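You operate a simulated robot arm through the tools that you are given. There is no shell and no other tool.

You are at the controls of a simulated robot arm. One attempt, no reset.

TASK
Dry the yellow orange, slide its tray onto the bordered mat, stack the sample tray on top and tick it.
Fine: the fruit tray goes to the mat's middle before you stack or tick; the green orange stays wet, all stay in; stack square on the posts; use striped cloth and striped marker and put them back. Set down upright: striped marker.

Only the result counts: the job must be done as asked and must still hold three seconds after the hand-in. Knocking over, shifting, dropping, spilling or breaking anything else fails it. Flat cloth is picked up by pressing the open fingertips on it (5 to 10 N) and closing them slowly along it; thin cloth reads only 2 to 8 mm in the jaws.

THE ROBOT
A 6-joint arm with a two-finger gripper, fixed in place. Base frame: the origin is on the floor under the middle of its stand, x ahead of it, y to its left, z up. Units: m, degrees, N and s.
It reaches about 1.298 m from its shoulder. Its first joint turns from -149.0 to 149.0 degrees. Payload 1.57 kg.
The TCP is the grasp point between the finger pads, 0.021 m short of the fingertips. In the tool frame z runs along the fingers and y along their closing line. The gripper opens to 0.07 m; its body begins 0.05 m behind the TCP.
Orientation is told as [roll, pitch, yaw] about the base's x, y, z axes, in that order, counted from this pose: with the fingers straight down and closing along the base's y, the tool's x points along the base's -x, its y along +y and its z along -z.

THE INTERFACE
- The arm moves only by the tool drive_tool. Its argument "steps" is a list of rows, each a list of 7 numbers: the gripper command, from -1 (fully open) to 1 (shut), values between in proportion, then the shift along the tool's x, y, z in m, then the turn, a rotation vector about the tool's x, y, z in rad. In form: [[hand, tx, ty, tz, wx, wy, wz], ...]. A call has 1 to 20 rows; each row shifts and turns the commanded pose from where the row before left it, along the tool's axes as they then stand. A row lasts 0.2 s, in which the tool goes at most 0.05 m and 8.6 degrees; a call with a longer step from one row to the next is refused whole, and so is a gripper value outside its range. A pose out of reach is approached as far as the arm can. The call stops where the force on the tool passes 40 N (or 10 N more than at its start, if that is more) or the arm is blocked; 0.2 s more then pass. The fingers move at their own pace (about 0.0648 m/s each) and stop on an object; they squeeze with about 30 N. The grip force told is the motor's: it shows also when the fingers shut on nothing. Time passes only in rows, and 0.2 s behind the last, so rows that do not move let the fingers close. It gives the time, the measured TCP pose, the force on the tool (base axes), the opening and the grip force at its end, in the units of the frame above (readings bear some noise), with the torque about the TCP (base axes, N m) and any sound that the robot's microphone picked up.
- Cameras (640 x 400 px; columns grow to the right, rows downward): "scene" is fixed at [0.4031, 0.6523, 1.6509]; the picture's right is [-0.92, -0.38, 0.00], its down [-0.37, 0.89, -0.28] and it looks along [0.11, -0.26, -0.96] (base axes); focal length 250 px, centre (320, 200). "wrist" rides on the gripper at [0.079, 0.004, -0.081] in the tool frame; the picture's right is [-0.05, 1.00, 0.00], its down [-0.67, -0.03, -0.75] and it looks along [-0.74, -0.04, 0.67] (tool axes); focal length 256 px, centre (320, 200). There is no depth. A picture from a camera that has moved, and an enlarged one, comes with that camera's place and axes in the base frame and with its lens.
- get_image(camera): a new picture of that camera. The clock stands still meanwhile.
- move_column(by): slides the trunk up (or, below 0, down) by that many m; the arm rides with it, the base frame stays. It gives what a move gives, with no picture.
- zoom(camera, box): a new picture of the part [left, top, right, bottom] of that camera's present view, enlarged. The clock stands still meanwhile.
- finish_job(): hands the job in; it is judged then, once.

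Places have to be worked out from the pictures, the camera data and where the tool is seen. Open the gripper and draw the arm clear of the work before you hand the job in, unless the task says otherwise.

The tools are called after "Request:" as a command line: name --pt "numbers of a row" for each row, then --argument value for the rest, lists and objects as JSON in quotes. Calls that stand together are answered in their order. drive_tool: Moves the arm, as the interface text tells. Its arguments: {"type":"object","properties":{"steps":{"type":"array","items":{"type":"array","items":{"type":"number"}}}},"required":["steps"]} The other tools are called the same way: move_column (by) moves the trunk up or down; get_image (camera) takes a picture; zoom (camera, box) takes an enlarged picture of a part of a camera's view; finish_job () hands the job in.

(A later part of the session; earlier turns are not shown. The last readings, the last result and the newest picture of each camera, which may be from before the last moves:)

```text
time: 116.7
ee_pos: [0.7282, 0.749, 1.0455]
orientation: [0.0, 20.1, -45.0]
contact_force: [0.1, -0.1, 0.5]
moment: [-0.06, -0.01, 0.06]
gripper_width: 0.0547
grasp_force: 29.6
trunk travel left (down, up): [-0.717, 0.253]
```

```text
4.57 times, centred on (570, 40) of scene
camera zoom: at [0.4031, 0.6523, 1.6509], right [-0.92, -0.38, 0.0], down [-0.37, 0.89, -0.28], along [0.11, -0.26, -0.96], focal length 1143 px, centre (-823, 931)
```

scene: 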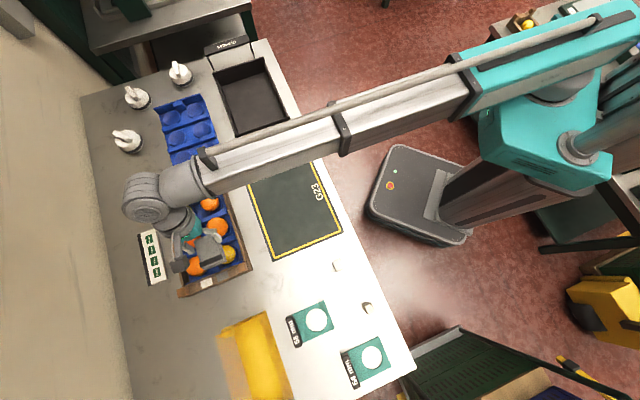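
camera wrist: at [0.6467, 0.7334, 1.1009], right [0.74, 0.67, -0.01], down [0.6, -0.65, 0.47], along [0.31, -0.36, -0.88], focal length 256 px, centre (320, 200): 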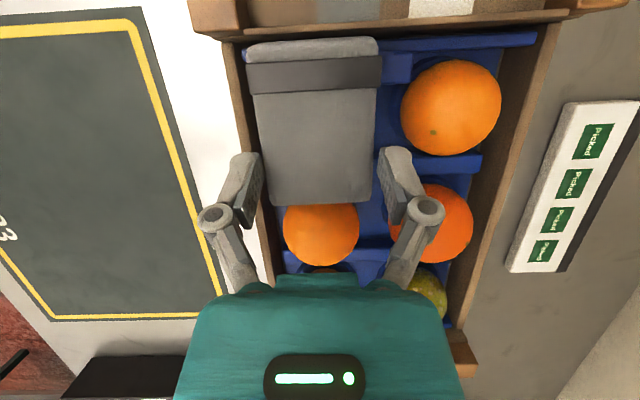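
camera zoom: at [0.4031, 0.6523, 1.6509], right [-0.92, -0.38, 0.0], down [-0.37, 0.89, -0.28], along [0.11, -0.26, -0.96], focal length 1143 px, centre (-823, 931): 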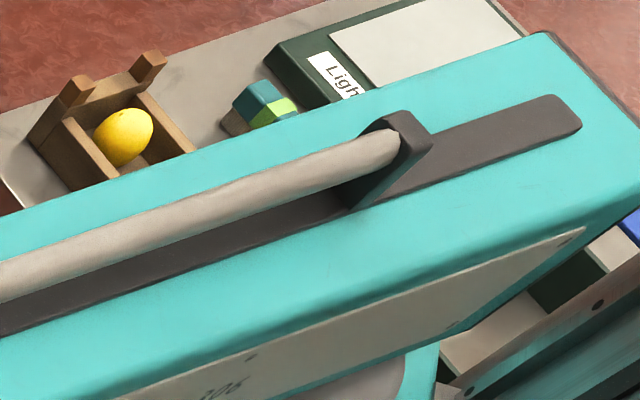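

The three white objects are identical pads, and the banded folded pad is the only real cloth, so maybe just the apex got wiped because the pad is stiff. I test this by tilting the pad ~20° so it wipes the fruit's flank.

Request:
drive_tool --pt "0 0 0 0 0 -0.117 0" --pt "0 0 0 0 0 -0.117 0" --pt "0 0 0 0 0 -0.117 0" --pt "0 0.0036 -0.0365 0 0 0 0" --pt "0 0.0037 -0.0365 0 0 0 0"

Request:
move_column --by -0.022

Request:
get_image --camera "wrist"

Request:
zoom --camera "scene" --box '[160, 200, 270, 300]'

```text
time: 117.9
ee_pos: [0.6695, 0.7017, 1.0357]
orientation: [0.3, 0.0, -45.0]
contact_force: [-0.7, 0.2, -0.7]
moment: [0.02, 0.0, 0.01]
gripper_width: 0.055
grasp_force: 30.1
out of reach, approached as far as the arm can: row 1, 2
trunk travel left (down, up): [-0.717, 0.253]
```

```text
time: 118.6
ee_pos: [0.6702, 0.7017, 1.0142]
orientation: [0.2, 0.0, -44.9]
contact_force: [0.4, 0.5, -0.4]
moment: [0.0, 0.03, -0.02]
gripper_width: 0.0548
grasp_force: 29.9
trunk travel left (down, up): [-0.695, 0.275]
```

```text
taken
camera wrist: at [0.6169, 0.7611, 1.0944], right [0.74, 0.67, 0.0], down [0.44, -0.5, 0.74], along [0.5, -0.55, -0.67], focal length 256 px, centre (320, 200)
```

wrist: 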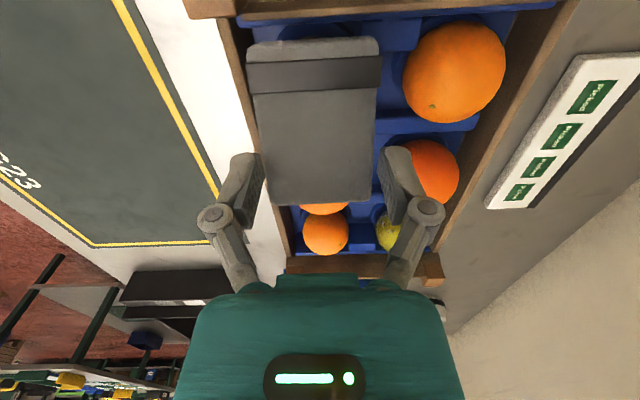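

```text
4.00 times, centred on (215, 250) of scene
camera zoom: at [0.4031, 0.6523, 1.6509], right [-0.92, -0.38, 0.0], down [-0.37, 0.89, -0.28], along [0.11, -0.26, -0.96], focal length 1000 px, centre (740, 0)
```

zoom: 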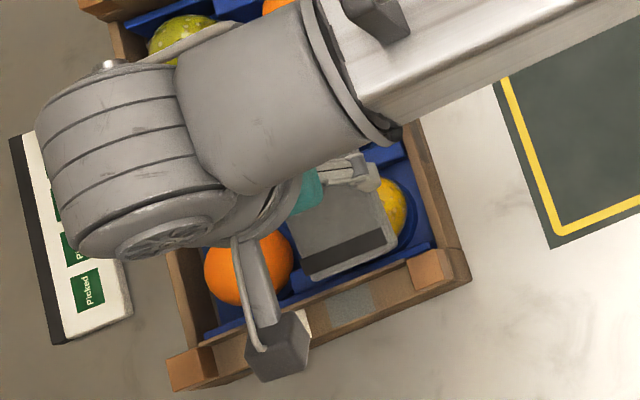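

Position is as planned. I lower until it touches the fruit's end-side flank and rub across.

Request:
move_column --by -0.007

Request:
move_column --by -0.002

Request:
move_column --by -0.002

```text
time: 119.2
ee_pos: [0.6685, 0.7008, 1.0064]
orientation: [0.3, -0.1, -45.1]
contact_force: [-0.9, 0.5, 2.4]
moment: [0.01, 0.03, -0.01]
gripper_width: 0.055
grasp_force: 30.5
trunk travel left (down, up): [-0.688, 0.282]
```

```text
time: 119.7
ee_pos: [0.6685, 0.7018, 1.0053]
orientation: [0.2, 0.0, -45.1]
contact_force: [-0.5, 2.9, 12.7]
moment: [0.23, 0.24, -0.02]
gripper_width: 0.055
grasp_force: 30.2
trunk travel left (down, up): [-0.686, 0.284]
```

```text
time: 120.2
ee_pos: [0.6685, 0.7011, 1.0055]
orientation: [0.3, 0.1, -45.0]
contact_force: [0.3, 2.0, 19.5]
moment: [0.29, 0.29, -0.03]
gripper_width: 0.0551
grasp_force: 30.1
trunk travel left (down, up): [-0.684, 0.286]
```

Touching with 19 N – a bit much; I ease off and rub.

Request:
move_column --by 0.002

Request:
drive_tool --pt "0 0 0.008 0 0 0 0" --pt "0 0 -0.008 0 0 0 0" --pt "0 0 -0.008 0 0 0 0" --pt "0 0 0.008 0 0 0 0" --pt "0 0 0.008 0 0 0 0" --pt "0 0 -0.008 0 0 0 0" --pt "0 0 -0.008 0 0 0 0" --pt "0 0 0.008 0 0 0 0" --pt "0 0 0.008 0 0 0 0" --pt "0 0 -0.008 0 0 0 0" --pt "0 0 -0.008 0 0 0 0" --pt "0 0 0.008 0 0 0 0"

Request:
move_column --by 0.04

Request:
drive_tool --pt "0 0 0.04 0 0 0 0" --pt "0 0 0.035 0 0 0 0"

Request:
zoom --camera "scene" --box '[205, 235, 245, 268]'

Request:
get_image --camera "wrist"

```text
time: 120.7
ee_pos: [0.6704, 0.7018, 1.0053]
orientation: [0.2, -0.1, -44.9]
contact_force: [-0.7, -0.4, 4.0]
moment: [0.01, 0.11, -0.01]
gripper_width: 0.0548
grasp_force: 29.7
trunk travel left (down, up): [-0.686, 0.284]
```

```text
time: 123.3
ee_pos: [0.6692, 0.7018, 1.0046]
orientation: [0.2, 0.0, -45.0]
contact_force: [-0.2, -0.5, 0.3]
moment: [0.0, -0.05, -0.01]
gripper_width: 0.0552
grasp_force: 30.0
trunk travel left (down, up): [-0.686, 0.284]
```

```text
time: 124.1
ee_pos: [0.6686, 0.7021, 1.0447]
orientation: [0.1, 0.0, -45.0]
contact_force: [-0.6, 0.1, -0.3]
moment: [-0.06, -0.02, -0.01]
gripper_width: 0.0547
grasp_force: 30.3
trunk travel left (down, up): [-0.726, 0.244]
```

```text
time: 124.7
ee_pos: [0.7237, 0.7563, 1.0446]
orientation: [0.2, 0.0, -45.0]
contact_force: [0.3, 1.0, -0.6]
moment: [-0.04, 0.06, 0.02]
gripper_width: 0.0549
grasp_force: 30.0
trunk travel left (down, up): [-0.726, 0.244]
```

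```text
12.12 times, centred on (225, 252) of scene
camera zoom: at [0.4031, 0.6523, 1.6509], right [-0.92, -0.38, 0.0], down [-0.37, 0.89, -0.28], along [0.11, -0.26, -0.96], focal length 3030 px, centre (1472, -424)
```

zoom: 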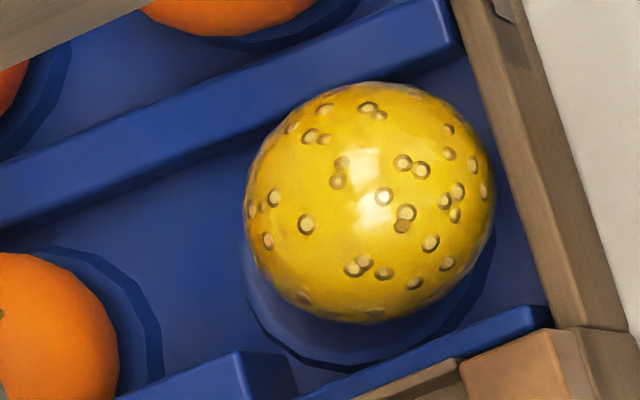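

```text
taken
camera wrist: at [0.6711, 0.8155, 1.1248], right [0.74, 0.67, 0.0], down [0.45, -0.5, 0.74], along [0.5, -0.55, -0.67], focal length 256 px, centre (320, 200)
```

wrist: 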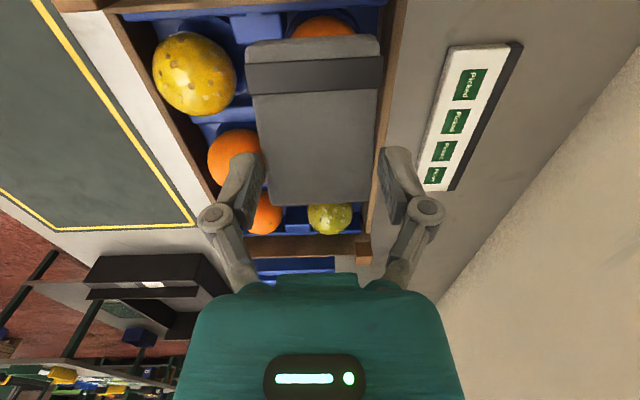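

The flank rub only pushed the fruit ~8 mm toward the next pocket wall and no drops vanished; I'll go back to flat-pad wiping on top, longer and firmer, recentring the fruit. First I return to the flat-pad tilt above it.

Request:
drive_tool --pt "0 0 0 0 0 0.117 0" --pt "0 0 0 0 0 0.117 0" --pt "0 0 0 0 0 0.117 0" --pt "0 0 0 0 0 0 0"

Request:
zoom --camera "wrist" --box '[130, 40, 330, 165]'

```text
time: 125.7
ee_pos: [0.7237, 0.7559, 1.0561]
orientation: [0.1, 20.1, -44.9]
contact_force: [0.5, -0.3, -0.7]
moment: [-0.03, -0.03, 0.01]
gripper_width: 0.055
grasp_force: 29.9
out of reach, approached as far as the arm can: row 2, 3
trunk travel left (down, up): [-0.726, 0.244]
```

```text
3.20 times, centred on (230, 102) of wrist
camera zoom: at [0.6933, 0.791, 1.1591], right [0.74, 0.67, -0.02], down [0.6, -0.65, 0.47], along [0.3, -0.36, -0.88], focal length 819 px, centre (608, 512)
```

zoom: 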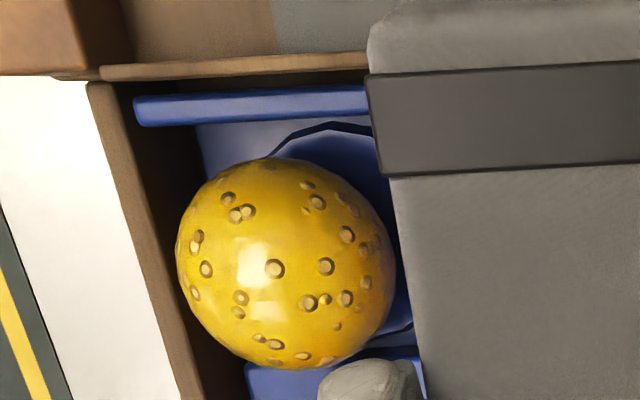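

The highlight on the yellow fruit looks cleaner than before; I zoom in more closely on it and compare with the still-wet green one.

Request:
zoom --camera "wrist" --box '[170, 75, 260, 160]'

Request:
zoom --camera "scene" --box '[165, 195, 200, 230]'

Request:
zoom --camera "scene" --box '[210, 235, 245, 270]'

```text
4.71 times, centred on (215, 118) of wrist
camera zoom: at [0.6933, 0.791, 1.1591], right [0.74, 0.67, -0.02], down [0.6, -0.65, 0.47], along [0.3, -0.36, -0.88], focal length 1205 px, centre (814, 588)
```

zoom: 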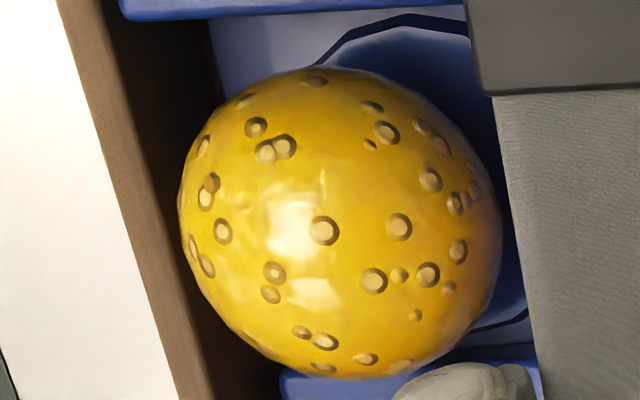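

```text
11.43 times, centred on (182, 212) of scene
camera zoom: at [0.4031, 0.6523, 1.6509], right [-0.92, -0.38, 0.0], down [-0.37, 0.89, -0.28], along [0.11, -0.26, -0.96], focal length 2857 px, centre (1891, 57)
```

zoom: 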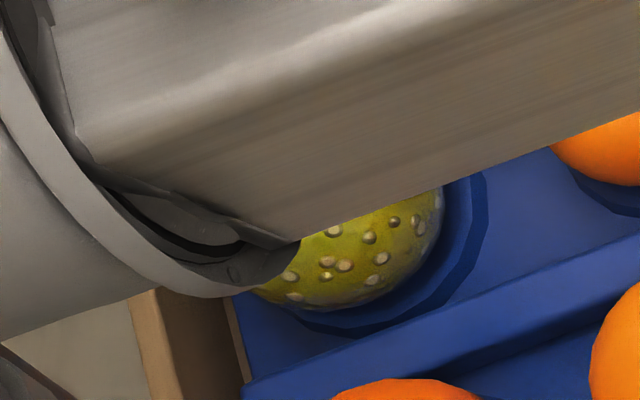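

```text
11.43 times, centred on (228, 252) of scene
camera zoom: at [0.4031, 0.6523, 1.6509], right [-0.92, -0.38, 0.0], down [-0.37, 0.89, -0.28], along [0.11, -0.26, -0.96], focal length 2857 px, centre (1377, -400)
```

zoom: 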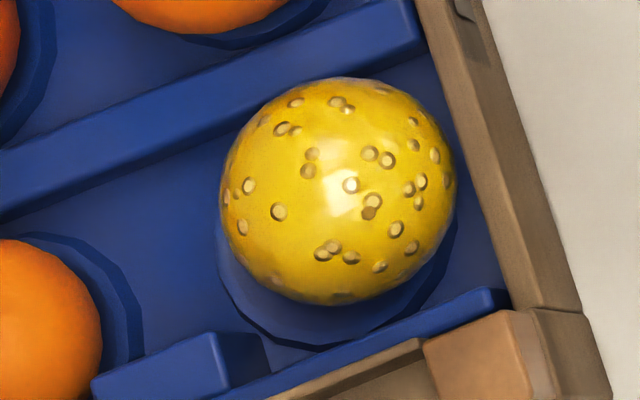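

The glossy film is visibly weaker than at the first check, so wiping does work and just needs more. I return over the fruit and continue.

Request:
drive_tool --pt "0 -0.0085 -0.0378 -0.0031 0 0 0" --pt "0 -0.0086 -0.0377 -0.0032 0 0 0"

Request:
move_column --by -0.05

Request:
move_column --by -0.003

```text
time: 126.3
ee_pos: [0.6799, 0.688, 1.0554]
orientation: [0.1, 20.3, -45.1]
contact_force: [0.2, 0.1, -0.9]
moment: [-0.02, -0.01, -0.03]
gripper_width: 0.0547
grasp_force: 30.6
trunk travel left (down, up): [-0.726, 0.244]
```

```text
time: 127.3
ee_pos: [0.6814, 0.6887, 1.0062]
orientation: [0.1, 20.0, -44.9]
contact_force: [0.9, -0.2, -0.7]
moment: [-0.02, -0.03, 0.01]
gripper_width: 0.0549
grasp_force: 30.0
trunk travel left (down, up): [-0.676, 0.294]
```

```text
time: 127.8
ee_pos: [0.6821, 0.6898, 1.0024]
orientation: [0.2, 20.2, -44.8]
contact_force: [-0.6, -0.7, -1.0]
moment: [-0.02, 0.0, 0.0]
gripper_width: 0.0548
grasp_force: 30.2
trunk travel left (down, up): [-0.673, 0.297]
```

Request:
move_column --by -0.003

Request:
move_column --by -0.0015

```text
time: 128.3
ee_pos: [0.6811, 0.6893, 0.9991]
orientation: [0.2, 20.1, -44.9]
contact_force: [0.6, 0.0, -0.8]
moment: [0.0, 0.0, -0.04]
gripper_width: 0.0549
grasp_force: 30.3
trunk travel left (down, up): [-0.67, 0.3]
```

```text
time: 128.8
ee_pos: [0.6807, 0.689, 0.998]
orientation: [0.1, 20.0, -44.8]
contact_force: [0.3, -1.2, -0.6]
moment: [0.01, -0.04, 0.02]
gripper_width: 0.0547
grasp_force: 30.0
trunk travel left (down, up): [-0.668, 0.302]
```

Request:
move_column --by -0.002

Request:
move_column --by -0.001

```text
time: 129.3
ee_pos: [0.6811, 0.6889, 0.9966]
orientation: [0.2, 20.2, -44.9]
contact_force: [-0.3, -0.6, 2.2]
moment: [0.03, 0.02, -0.02]
gripper_width: 0.0547
grasp_force: 30.0
trunk travel left (down, up): [-0.666, 0.304]
```

```text
time: 129.8
ee_pos: [0.6803, 0.6884, 0.9952]
orientation: [0.2, 20.2, -44.9]
contact_force: [3.0, 0.2, 10.0]
moment: [0.08, 0.04, -0.04]
gripper_width: 0.0549
grasp_force: 29.8
trunk travel left (down, up): [-0.665, 0.305]
```

10 N of contact; I rub again with a full set of strokes.

Request:
drive_tool --pt "0 0 0.008 0 0 0 0" --pt "0 0 -0.008 0 0 0 0" --pt "0 0 -0.008 0 0 0 0" --pt "0 0 0.008 0 0 0 0" --pt "0 0 0.008 0 0 0 0" --pt "0 0 -0.008 0 0 0 0" --pt "0 0 -0.008 0 0 0 0" --pt "0 0 0.008 0 0 0 0" --pt "0 0 0.008 0 0 0 0" --pt "0 0 -0.008 0 0 0 0" --pt "0 0 -0.008 0 0 0 0" --pt "0 0 0.008 0 0 0 0" --pt "0 0 0.008 0 0 0 0" --pt "0 0 -0.008 0 0 0 0" --pt "0 0 -0.008 0 0 0 0" --pt "0 0 0.008 0 0 0 0"

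Request:
drive_tool --pt "0 0.0075 0 0.0028 0 0 0" --pt "0 -0.0075 0 -0.0028 0 0 0" --pt "0 0.0075 0 0.0028 0 0 0" --pt "0 -0.0075 0 -0.0028 0 0 0" --pt "0 0 0.008 0 0 0 0" --pt "0 0 -0.008 0 0 0 0" --pt "0 0 -0.008 0 0 0 0" --pt "0 0 0.008 0 0 0 0" --pt "0 0 0.008 0 0 0 0" --pt "0 0 -0.008 0 0 0 0" --pt "0 0 -0.008 0 0 0 0" --pt "0 0 0.008 0 0 0 0"

Request:
zoom --camera "scene" --box '[200, 235, 250, 270]'

```text
time: 133.2
ee_pos: [0.6802, 0.6869, 0.9968]
orientation: [0.1, 20.0, -44.9]
contact_force: [-1.7, -3.1, 9.8]
moment: [-0.14, 0.23, 0.08]
gripper_width: 0.055
grasp_force: 29.9
trunk travel left (down, up): [-0.665, 0.305]
```

```text
time: 135.8
ee_pos: [0.6795, 0.6876, 0.9968]
orientation: [0.0, 20.1, -44.9]
contact_force: [-1.3, -3.5, 10.4]
moment: [-0.13, 0.29, 0.05]
gripper_width: 0.0551
grasp_force: 29.8
trunk travel left (down, up): [-0.665, 0.305]
```

```text
11.43 times, centred on (225, 252) of scene
camera zoom: at [0.4031, 0.6523, 1.6509], right [-0.92, -0.38, 0.0], down [-0.37, 0.89, -0.28], along [0.11, -0.26, -0.96], focal length 2857 px, centre (1406, -400)
```

zoom: 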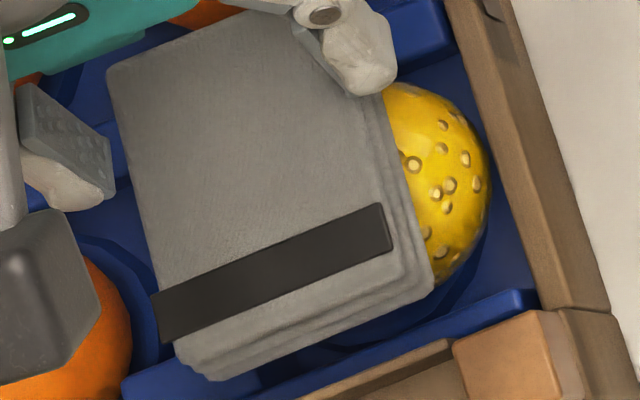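

I lift and check the fruit.

Request:
move_column --by 0.05

Request:
drive_tool --pt "0 0 0.04 0 0 0 0" --pt "0 0 0.035 0 0 0 0"

Request:
zoom --camera "scene" --box '[210, 235, 245, 270]'

Request:
zoom --camera "wrist" --box '[170, 75, 260, 160]'

```text
time: 136.8
ee_pos: [0.6809, 0.69, 1.045]
orientation: [0.2, 20.1, -45.0]
contact_force: [0.0, 0.4, 0.3]
moment: [-0.02, 0.01, -0.01]
gripper_width: 0.055
grasp_force: 30.1
trunk travel left (down, up): [-0.715, 0.255]
```

```text
time: 137.4
ee_pos: [0.7334, 0.7425, 1.0439]
orientation: [0.1, 20.2, -44.9]
contact_force: [0.0, 0.1, -0.5]
moment: [0.01, -0.03, 0.0]
gripper_width: 0.0547
grasp_force: 29.9
trunk travel left (down, up): [-0.715, 0.255]
```

```text
11.43 times, centred on (228, 252) of scene
camera zoom: at [0.4031, 0.6523, 1.6509], right [-0.92, -0.38, 0.0], down [-0.37, 0.89, -0.28], along [0.11, -0.26, -0.96], focal length 2857 px, centre (1377, -400)
```

zoom: 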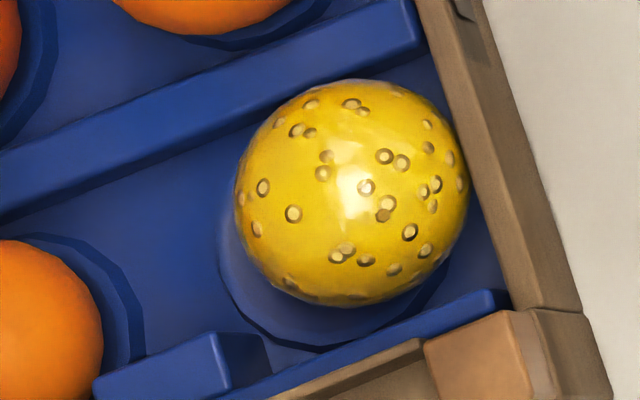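

```text
4.71 times, centred on (215, 118) of wrist
camera zoom: at [0.7038, 0.7785, 1.148], right [0.74, 0.67, -0.02], down [0.6, -0.65, 0.47], along [0.3, -0.36, -0.88], focal length 1205 px, centre (814, 588)
```

zoom: 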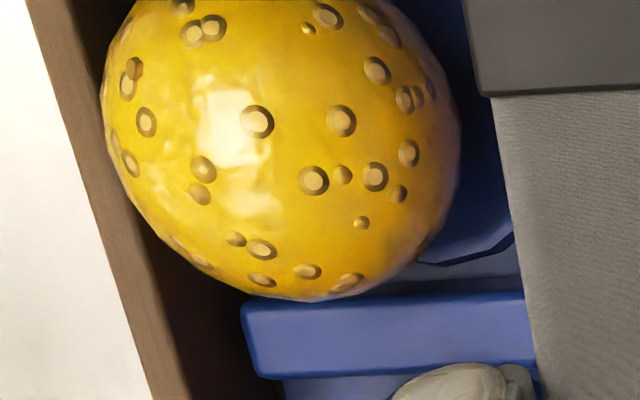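

The fruit is being dragged along with the short strokes (it now leans on the near wall), so there was little real sliding. I'll use long 4 cm strokes along the pad, so the fruit stops at the rib/end strip and the cloth slides over it.

Request:
drive_tool --pt "0 0 -0.043 0 0 0 0" --pt "0 0 -0.0425 0 0 0 0"

Request:
move_column --by -0.044

Request:
move_column --by -0.002

```text
time: 138.0
ee_pos: [0.6731, 0.6803, 1.0452]
orientation: [0.2, 20.1, -44.9]
contact_force: [0.5, 0.1, -1.0]
moment: [0.0, -0.02, -0.03]
gripper_width: 0.0549
grasp_force: 29.8
trunk travel left (down, up): [-0.715, 0.255]
```

```text
time: 138.8
ee_pos: [0.6729, 0.6812, 1.0021]
orientation: [0.3, 20.1, -45.0]
contact_force: [-0.6, 0.2, -0.7]
moment: [-0.04, -0.04, 0.03]
gripper_width: 0.0548
grasp_force: 30.3
trunk travel left (down, up): [-0.671, 0.299]
```

```text
time: 139.3
ee_pos: [0.6739, 0.6801, 0.9993]
orientation: [0.2, 20.1, -44.9]
contact_force: [0.1, 0.6, 0.0]
moment: [0.03, -0.01, 0.02]
gripper_width: 0.0552
grasp_force: 30.0
trunk travel left (down, up): [-0.669, 0.301]
```

Request:
move_column --by -0.002

Request:
move_column --by -0.0015

```text
time: 139.9
ee_pos: [0.6734, 0.6813, 0.9972]
orientation: [0.3, 20.2, -44.9]
contact_force: [-0.8, 0.6, -0.3]
moment: [0.0, -0.04, -0.03]
gripper_width: 0.0549
grasp_force: 29.7
trunk travel left (down, up): [-0.667, 0.303]
```

```text
time: 140.4
ee_pos: [0.6733, 0.6795, 0.9963]
orientation: [0.3, 20.2, -44.9]
contact_force: [0.8, 0.6, 4.1]
moment: [0.09, -0.02, -0.01]
gripper_width: 0.0547
grasp_force: 30.1
trunk travel left (down, up): [-0.666, 0.304]
```

4 N contact. One long stroke cycle first, to see how the force behaves.

Request:
drive_tool --pt "0 0.0094 0 0.00345 0 0 0" --pt "0 0.0094 0 0.00345 0 0 0" --pt "0 0.0094 0 0.00345 0 0 0" --pt "0 0.0094 0 0.00345 0 0 0"

Request:
drive_tool --pt "0 -0.0094 0 -0.00345 0 0 0" --pt "0 -0.0094 0 -0.00345 0 0 0" --pt "0 -0.0094 0 -0.00345 0 0 0" --pt "0 -0.0094 0 -0.00345 0 0 0"

Request:
zoom --camera "scene" --box '[200, 235, 250, 270]'

```text
time: 141.4
ee_pos: [0.6446, 0.7095, 0.9971]
orientation: [0.2, 20.1, -44.9]
contact_force: [1.0, -2.8, 3.5]
moment: [-0.07, -0.06, 0.02]
gripper_width: 0.0548
grasp_force: 30.2
trunk travel left (down, up): [-0.666, 0.304]
```

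```text
time: 142.4
ee_pos: [0.6729, 0.6801, 0.9982]
orientation: [0.3, 20.2, -44.9]
contact_force: [-2.3, 0.9, 12.5]
moment: [0.15, 0.15, 0.04]
gripper_width: 0.055
grasp_force: 29.9
trunk travel left (down, up): [-0.666, 0.304]
```

```text
11.43 times, centred on (225, 252) of scene
camera zoom: at [0.4031, 0.6523, 1.6509], right [-0.92, -0.38, 0.0], down [-0.37, 0.89, -0.28], along [0.11, -0.26, -0.96], focal length 2857 px, centre (1406, -400)
```

zoom: 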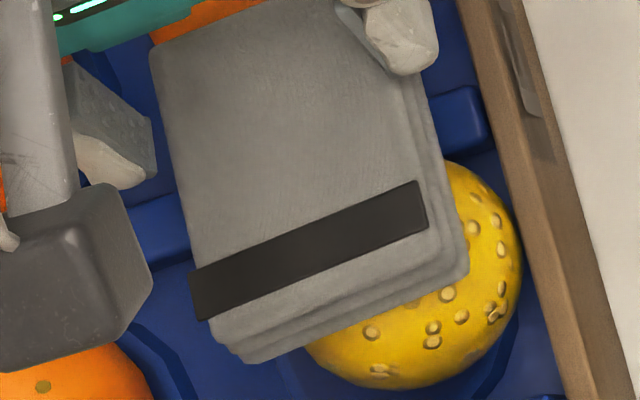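

There is real sliding friction now (3 N sideways). I continue with several long stroke cycles.

Request:
drive_tool --pt "0 0.0094 0 0.00345 0 0 0" --pt "0 0.0094 0 0.00345 0 0 0" --pt "0 0.0094 0 0.00345 0 0 0" --pt "0 0.0094 0 0.00345 0 0 0" --pt "0 -0.0094 0 -0.00345 0 0 0" --pt "0 -0.0094 0 -0.00345 0 0 0" --pt "0 -0.0094 0 -0.00345 0 0 0" --pt "0 -0.0094 0 -0.00345 0 0 0" --pt "0 0.0094 0 0.00345 0 0 0" --pt "0 0.0094 0 0.00345 0 0 0" --pt "0 0.0094 0 0.00345 0 0 0" --pt "0 0.0094 0 0.00345 0 0 0" --pt "0 -0.0094 0 -0.00345 0 0 0" --pt "0 -0.0094 0 -0.00345 0 0 0" --pt "0 -0.0094 0 -0.00345 0 0 0" --pt "0 -0.0094 0 -0.00345 0 0 0"

Request:
zoom --camera "scene" --box '[200, 235, 250, 270]'

Request:
get_image --camera "wrist"

```text
time: 145.8
ee_pos: [0.6741, 0.6815, 0.9958]
orientation: [0.2, 20.1, -45.0]
contact_force: [-1.8, -0.2, 0.8]
moment: [0.01, 0.02, 0.03]
gripper_width: 0.0549
grasp_force: 29.8
trunk travel left (down, up): [-0.666, 0.304]
```

```text
11.43 times, centred on (225, 252) of scene
camera zoom: at [0.4031, 0.6523, 1.6509], right [-0.92, -0.38, 0.0], down [-0.37, 0.89, -0.28], along [0.11, -0.26, -0.96], focal length 2857 px, centre (1406, -400)
```

zoom: 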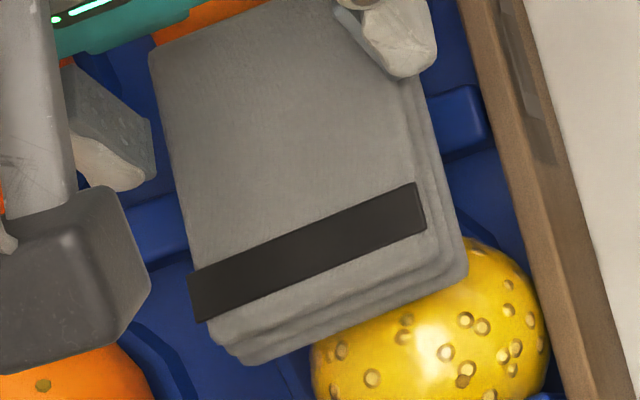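

```text
taken
camera wrist: at [0.6436, 0.7168, 1.0992], right [0.74, 0.67, -0.02], down [0.6, -0.65, 0.47], along [0.3, -0.36, -0.88], focal length 256 px, centre (320, 200)
```

wrist: 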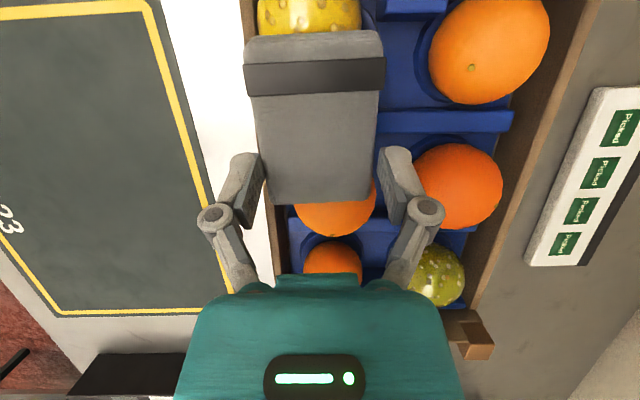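

The whole crate has been dragged a little along the bench by the strokes. I lift off at once and check the scene.

Request:
move_column --by 0.05

Request:
get_image --camera "scene"

Request:
zoom --camera "scene" --box '[140, 160, 280, 310]'

```text
time: 146.7
ee_pos: [0.6737, 0.6807, 1.0459]
orientation: [0.2, 20.2, -45.0]
contact_force: [1.1, 0.7, -1.1]
moment: [-0.01, 0.0, -0.01]
gripper_width: 0.0551
grasp_force: 29.3
trunk travel left (down, up): [-0.716, 0.254]
```

```text
taken
```

scene: 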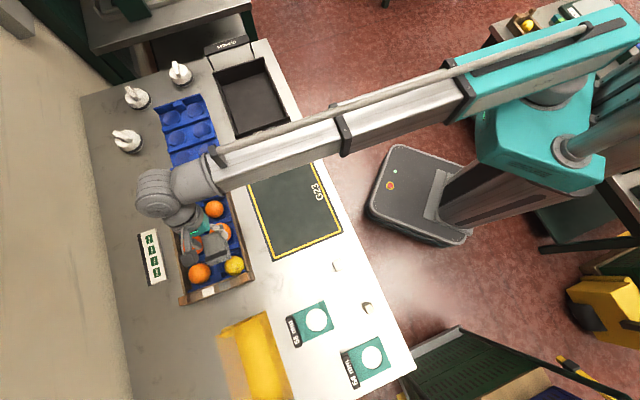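

```text
2.67 times, centred on (210, 235) of scene
camera zoom: at [0.4031, 0.6523, 1.6509], right [-0.92, -0.38, 0.0], down [-0.37, 0.89, -0.28], along [0.11, -0.26, -0.96], focal length 666 px, centre (613, 107)
```

zoom: 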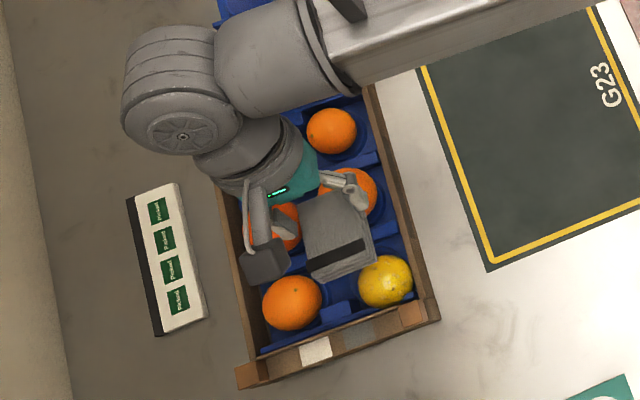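

The crate moved about 2.8 cm along the bench (still well clear of everything). I check the fruit's wetness now.

Request:
zoom --camera "scene" --box '[217, 247, 252, 282]'

Request:
zoom --camera "wrist" --box '[220, 0, 420, 60]'

```text
11.43 times, centred on (234, 264) of scene
camera zoom: at [0.4031, 0.6523, 1.6509], right [-0.92, -0.38, 0.0], down [-0.37, 0.89, -0.28], along [0.11, -0.26, -0.96], focal length 2857 px, centre (1297, -537)
```

zoom: 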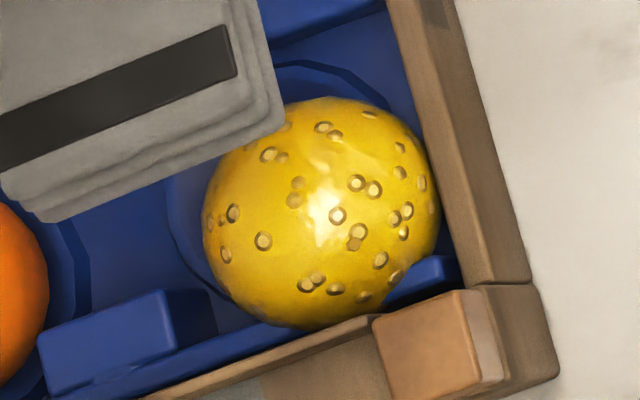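

```text
3.20 times, centred on (320, 30) of wrist
camera zoom: at [0.6443, 0.7167, 1.1488], right [0.74, 0.67, -0.02], down [0.6, -0.65, 0.47], along [0.31, -0.36, -0.88], focal length 819 px, centre (320, 744)
```

zoom: 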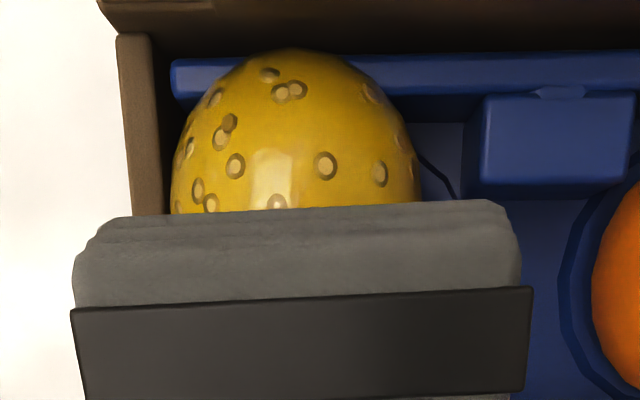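

No change visible yet; with ~8–10 N the friction drags fruit and crate instead of sliding over the fruit. I'll wipe with only ~2–3 N in one direction, toward the corner where the fruit is blocked, so that the cloth truly slides.

Request:
drive_tool --pt "0 0.0235 0 0.0086 0 0 0" --pt "0 0 0 0 0 0 0"

Request:
move_column --by -0.047

Request:
move_column --by -0.001

```text
time: 147.3
ee_pos: [0.6571, 0.6996, 1.0453]
orientation: [0.2, 20.1, -45.1]
contact_force: [-1.1, -0.1, -0.3]
moment: [0.01, -0.01, -0.02]
gripper_width: 0.0548
grasp_force: 30.0
trunk travel left (down, up): [-0.716, 0.254]
```

```text
time: 148.2
ee_pos: [0.6563, 0.6993, 0.9989]
orientation: [0.1, 20.1, -44.8]
contact_force: [-1.1, 0.2, -1.1]
moment: [0.01, 0.0, -0.01]
gripper_width: 0.0549
grasp_force: 30.0
trunk travel left (down, up): [-0.669, 0.301]
```

```text
time: 148.7
ee_pos: [0.656, 0.7005, 0.9983]
orientation: [0.2, 20.1, -44.9]
contact_force: [-0.4, 0.7, 0.1]
moment: [0.0, -0.03, 0.01]
gripper_width: 0.0548
grasp_force: 29.6
trunk travel left (down, up): [-0.668, 0.302]
```

Request:
move_column --by -0.001

Request:
move_column --by -0.0005

```text
time: 149.2
ee_pos: [0.6571, 0.6998, 0.9962]
orientation: [0.2, 20.0, -45.0]
contact_force: [0.0, -0.9, -0.1]
moment: [-0.04, -0.03, 0.04]
gripper_width: 0.0548
grasp_force: 29.8
trunk travel left (down, up): [-0.667, 0.303]
```

```text
time: 149.7
ee_pos: [0.6554, 0.7001, 0.9961]
orientation: [0.3, 20.0, -45.0]
contact_force: [0.1, -0.2, -1.1]
moment: [-0.07, 0.02, -0.01]
gripper_width: 0.0546
grasp_force: 30.0
trunk travel left (down, up): [-0.666, 0.304]
```

Request:
move_column --by -0.0007

Request:
move_column --by -0.0007

```text
time: 150.2
ee_pos: [0.6562, 0.7004, 0.9958]
orientation: [0.2, 20.1, -44.9]
contact_force: [0.0, 0.0, 0.2]
moment: [0.02, -0.01, 0.0]
gripper_width: 0.0549
grasp_force: 30.2
trunk travel left (down, up): [-0.666, 0.304]
```

```text
time: 150.7
ee_pos: [0.6569, 0.7005, 0.994]
orientation: [0.2, 20.2, -44.8]
contact_force: [0.1, -0.8, -0.7]
moment: [0.01, -0.02, 0.04]
gripper_width: 0.0549
grasp_force: 29.4
trunk travel left (down, up): [-0.665, 0.305]
```

Request:
move_column --by -0.001

Request:
move_column --by -0.001

Request:
zoom --camera "scene" --box '[200, 240, 260, 285]'

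```text
time: 151.2
ee_pos: [0.6571, 0.6987, 0.9936]
orientation: [0.1, 20.0, -44.9]
contact_force: [-0.5, 0.8, -0.6]
moment: [-0.02, 0.01, 0.01]
gripper_width: 0.0549
grasp_force: 29.9
trunk travel left (down, up): [-0.664, 0.306]
```

```text
time: 151.8
ee_pos: [0.6564, 0.7001, 0.9934]
orientation: [0.2, 20.2, -44.9]
contact_force: [0.9, 0.5, 1.9]
moment: [0.06, 0.08, 0.01]
gripper_width: 0.0548
grasp_force: 30.0
trunk travel left (down, up): [-0.663, 0.307]
```

```text
8.89 times, centred on (230, 262) of scene
camera zoom: at [0.4031, 0.6523, 1.6509], right [-0.92, -0.38, 0.0], down [-0.37, 0.89, -0.28], along [0.11, -0.26, -0.96], focal length 2222 px, centre (1120, -356)
```

zoom: 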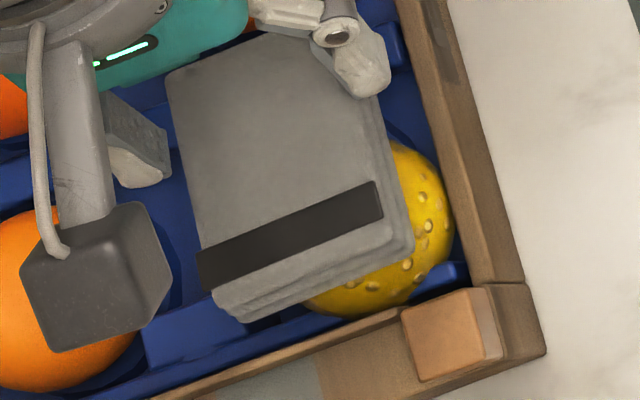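

Contact at 1.9 N. I make a light 25 mm stroke toward the corner and read the force.

Request:
drive_tool --pt "0 0.0075 0 0.00276 0 0 0" --pt "0 0.0075 0 0.00276 0 0 0" --pt "0 0.0075 0 0.00276 0 0 0"

Request:
zoom --camera "scene" --box '[200, 240, 260, 285]'

```text
time: 152.6
ee_pos: [0.6387, 0.7154, 0.993]
orientation: [0.3, 20.1, -45.0]
contact_force: [5.5, -3.8, 11.6]
moment: [-0.03, 0.01, 0.06]
gripper_width: 0.0551
grasp_force: 30.1
trunk travel left (down, up): [-0.663, 0.307]
```

```text
8.89 times, centred on (230, 262) of scene
camera zoom: at [0.4031, 0.6523, 1.6509], right [-0.92, -0.38, 0.0], down [-0.37, 0.89, -0.28], along [0.11, -0.26, -0.96], focal length 2222 px, centre (1120, -356)
```

zoom: 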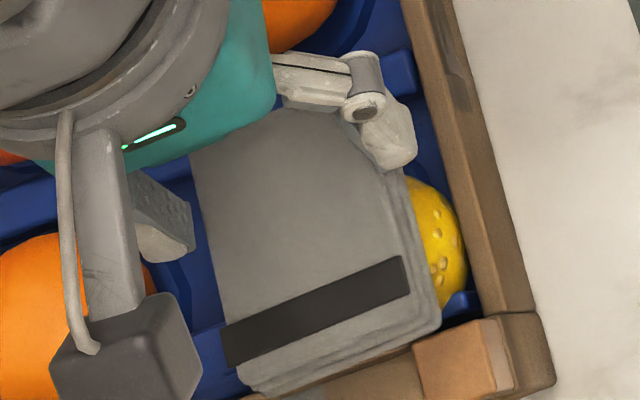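

The force climbs along the stroke because the pad has tipped ~3° in the jaws, and the crate gets dragged again. I lift, correct the tilt by 3.4°, and try once more with a very light touch.

Request:
move_column --by 0.012

Request:
drive_tool --pt "0 -0.0117 0 -0.0042 0 0 0" --pt "0 -0.0117 0 -0.0042 0 -0.06 0"

Request:
zoom --camera "scene" --box '[140, 160, 280, 310]'

Request:
get_image --camera "wrist"

```text
time: 153.2
ee_pos: [0.6396, 0.7167, 1.0061]
orientation: [0.3, 20.0, -44.9]
contact_force: [0.8, -0.4, -0.5]
moment: [-0.04, 0.03, -0.02]
gripper_width: 0.055
grasp_force: 29.9
trunk travel left (down, up): [-0.675, 0.295]
```

```text
time: 153.8
ee_pos: [0.6581, 0.6994, 1.0015]
orientation: [0.1, 16.7, -45.0]
contact_force: [0.1, 0.5, 0.4]
moment: [-0.03, 0.01, -0.02]
gripper_width: 0.0548
grasp_force: 30.0
out of reach, approached as far as the arm can: row 2
trunk travel left (down, up): [-0.675, 0.295]
```

```text
2.67 times, centred on (210, 235) of scene
camera zoom: at [0.4031, 0.6523, 1.6509], right [-0.92, -0.38, 0.0], down [-0.37, 0.89, -0.28], along [0.11, -0.26, -0.96], focal length 666 px, centre (613, 107)
```

zoom: 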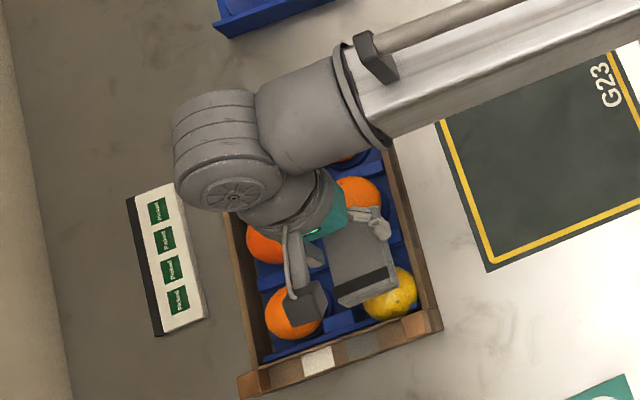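

```text
taken
camera wrist: at [0.6234, 0.7391, 1.1015], right [0.74, 0.67, -0.01], down [0.58, -0.63, 0.52], along [0.34, -0.39, -0.85], focal length 256 px, centre (320, 200)
```

wrist: 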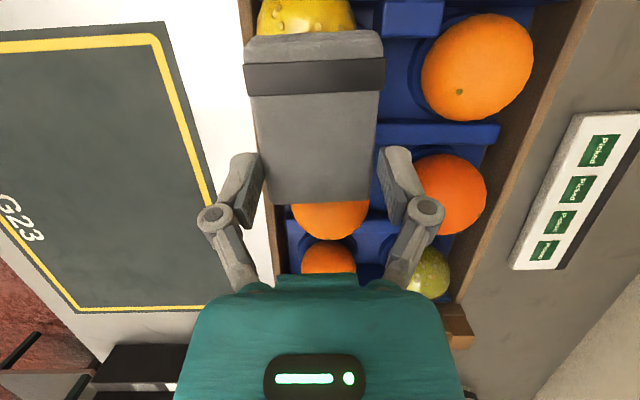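

I approach again in fine steps for a light contact.

Request:
move_column --by -0.008

Request:
move_column --by -0.001

Request:
move_column --by -0.001

```text
time: 154.3
ee_pos: [0.6583, 0.6991, 0.9945]
orientation: [0.2, 16.7, -44.9]
contact_force: [1.2, 0.6, 2.5]
moment: [0.13, 0.04, -0.02]
gripper_width: 0.0548
grasp_force: 30.0
trunk travel left (down, up): [-0.667, 0.303]
```

```text
time: 154.8
ee_pos: [0.6575, 0.6986, 0.993]
orientation: [0.2, 16.7, -45.0]
contact_force: [1.8, -0.3, 9.2]
moment: [0.32, 0.21, -0.1]
gripper_width: 0.0546
grasp_force: 30.0
trunk travel left (down, up): [-0.666, 0.304]
```

```text
time: 155.3
ee_pos: [0.6576, 0.6985, 0.9923]
orientation: [0.2, 16.7, -45.0]
contact_force: [3.5, 1.1, 14.9]
moment: [0.54, 0.31, -0.17]
gripper_width: 0.0549
grasp_force: 30.0
trunk travel left (down, up): [-0.665, 0.305]
```

Overshot; I back off 2 mm to be around 2 N and make a stroke.

Request:
move_column --by 0.0022

Request:
drive_tool --pt "0 0.0077 0 0.0023 0 0 0"

Request:
drive_tool --pt "0 0.0077 0 0.0023 0 0 0"

Request:
drive_tool --pt "0 0.0077 0 0.0023 0 0 0"

```text
time: 155.9
ee_pos: [0.6568, 0.6987, 0.9945]
orientation: [0.1, 16.6, -45.0]
contact_force: [-0.6, 1.2, 0.1]
moment: [0.0, 0.01, 0.0]
gripper_width: 0.0547
grasp_force: 29.8
trunk travel left (down, up): [-0.667, 0.303]
```

```text
time: 156.3
ee_pos: [0.651, 0.7038, 0.9932]
orientation: [0.1, 16.7, -45.0]
contact_force: [0.4, -0.1, 1.8]
moment: [0.0, 0.01, 0.02]
gripper_width: 0.0549
grasp_force: 29.7
trunk travel left (down, up): [-0.667, 0.303]
```

```text
time: 156.7
ee_pos: [0.6464, 0.7109, 0.9945]
orientation: [0.2, 16.8, -45.0]
contact_force: [1.5, -2.4, 6.3]
moment: [0.04, 0.03, -0.01]
gripper_width: 0.0549
grasp_force: 29.5
trunk travel left (down, up): [-0.667, 0.303]
```

```text
time: 157.1
ee_pos: [0.6409, 0.7151, 0.9938]
orientation: [0.1, 16.8, -45.0]
contact_force: [3.6, -3.1, 8.6]
moment: [-0.05, 0.01, 0.01]
gripper_width: 0.0548
grasp_force: 29.7
trunk travel left (down, up): [-0.667, 0.303]
```

Rather than keep fighting sliding fruit and crate, I'll first get the crate onto the mat (likely grippier) and wipe there. I lift the cloth and lay it temporarily on a free spot of bench at about (0.46, 0.67).

Request:
move_column --by 0.045

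Request:
zoom --camera "scene" --box '[212, 250, 252, 290]'

Request:
drive_tool --pt "0 0.01945 -0.03975 0.0059 0 0 0" --pt "0 0.01945 -0.03975 0.0059 0 0 0" --pt "0 0.01945 -0.03975 0.0059 0 0 0" --pt "0 0.01945 -0.03975 0.0059 0 0 0"

Request:
get_image --camera "scene"

Request:
get_image --camera "wrist"

```text
time: 157.9
ee_pos: [0.6403, 0.7166, 1.0387]
orientation: [0.3, 16.7, -45.0]
contact_force: [0.1, 0.2, -1.1]
moment: [-0.04, 0.01, 0.02]
gripper_width: 0.0548
grasp_force: 30.2
trunk travel left (down, up): [-0.712, 0.258]
```

```text
10.00 times, centred on (232, 270) of scene
camera zoom: at [0.4031, 0.6523, 1.6509], right [-0.92, -0.38, 0.0], down [-0.37, 0.89, -0.28], along [0.11, -0.26, -0.96], focal length 2500 px, centre (1200, -500)
```

zoom: 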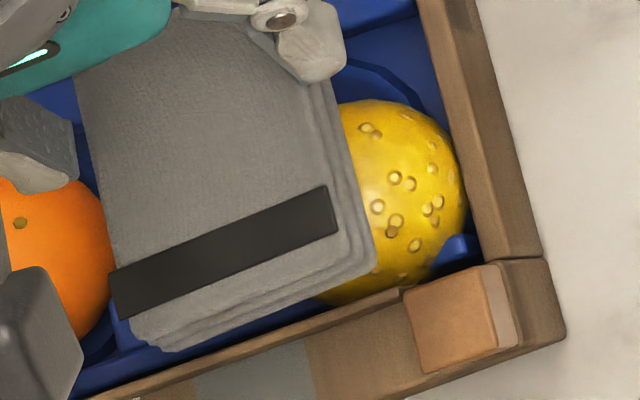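

```text
time: 158.9
ee_pos: [0.4686, 0.6595, 1.0377]
orientation: [0.2, 16.7, -45.0]
contact_force: [0.7, 0.0, 0.1]
moment: [0.0, -0.03, 0.01]
gripper_width: 0.055
grasp_force: 30.0
trunk travel left (down, up): [-0.712, 0.258]
```

```text
taken
```

scene: 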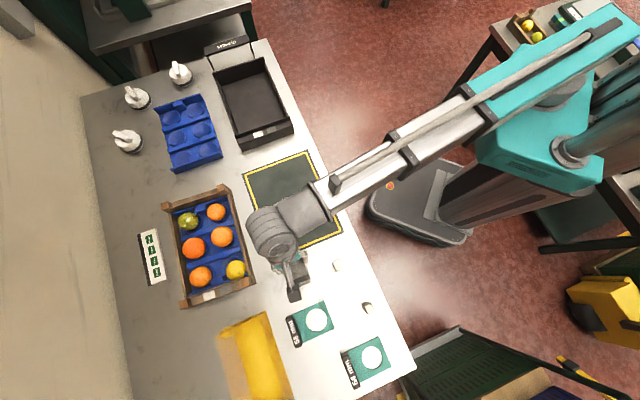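

```text
taken
camera wrist: at [0.4353, 0.6994, 1.1391], right [0.74, 0.67, -0.01], down [0.58, -0.63, 0.52], along [0.34, -0.39, -0.85], focal length 256 px, centre (320, 200)
```

wrist: 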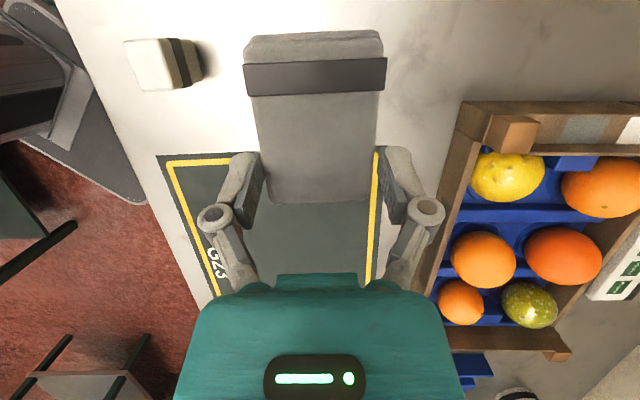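

From here the wrist camera has a free view of the fruit; I zoom in on the yellow and green ones to compare.

Request:
zoom --camera "wrist" --box '[460, 140, 560, 205]'

Request:
zoom --camera "wrist" --box '[480, 270, 580, 335]'

Request:
zoom --camera "scene" --box '[215, 255, 255, 290]'

Request:
zoom --camera "scene" --box '[170, 205, 210, 240]'

```text
6.15 times, centred on (510, 172) of wrist
camera zoom: at [0.4353, 0.6994, 1.1391], right [0.74, 0.67, -0.01], down [0.58, -0.63, 0.52], along [0.34, -0.39, -0.85], focal length 1575 px, centre (-849, 369)
```

zoom: 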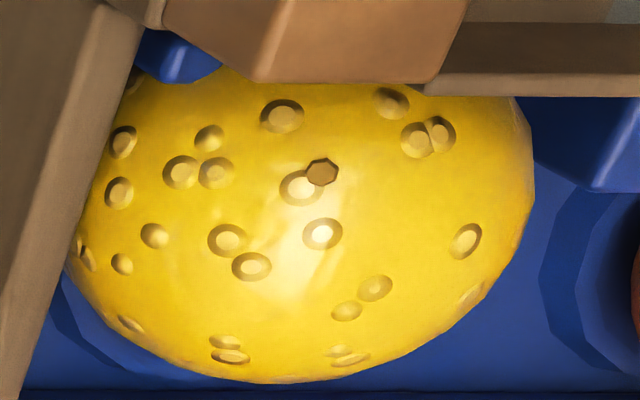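

```text
6.15 times, centred on (530, 302) of wrist
camera zoom: at [0.4353, 0.6994, 1.1391], right [0.74, 0.67, -0.01], down [0.58, -0.63, 0.52], along [0.34, -0.39, -0.85], focal length 1575 px, centre (-972, -431)
```

zoom: 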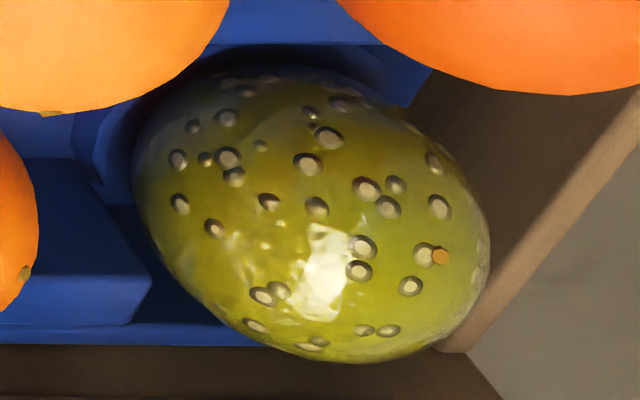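

```text
11.43 times, centred on (235, 272) of scene
camera zoom: at [0.4031, 0.6523, 1.6509], right [-0.92, -0.38, 0.0], down [-0.37, 0.89, -0.28], along [0.11, -0.26, -0.96], focal length 2857 px, centre (1291, -629)
```

zoom: 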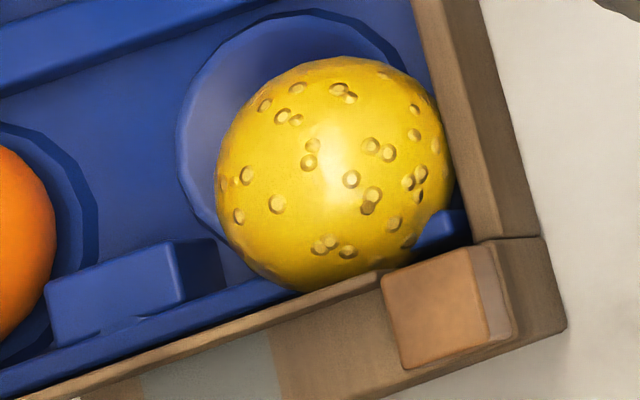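

```text
11.43 times, centred on (190, 222) of scene
camera zoom: at [0.4031, 0.6523, 1.6509], right [-0.92, -0.38, 0.0], down [-0.37, 0.89, -0.28], along [0.11, -0.26, -0.96], focal length 2857 px, centre (1806, -57)
```

zoom: 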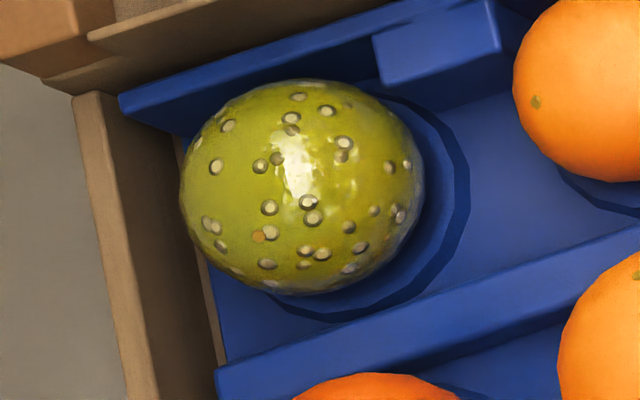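

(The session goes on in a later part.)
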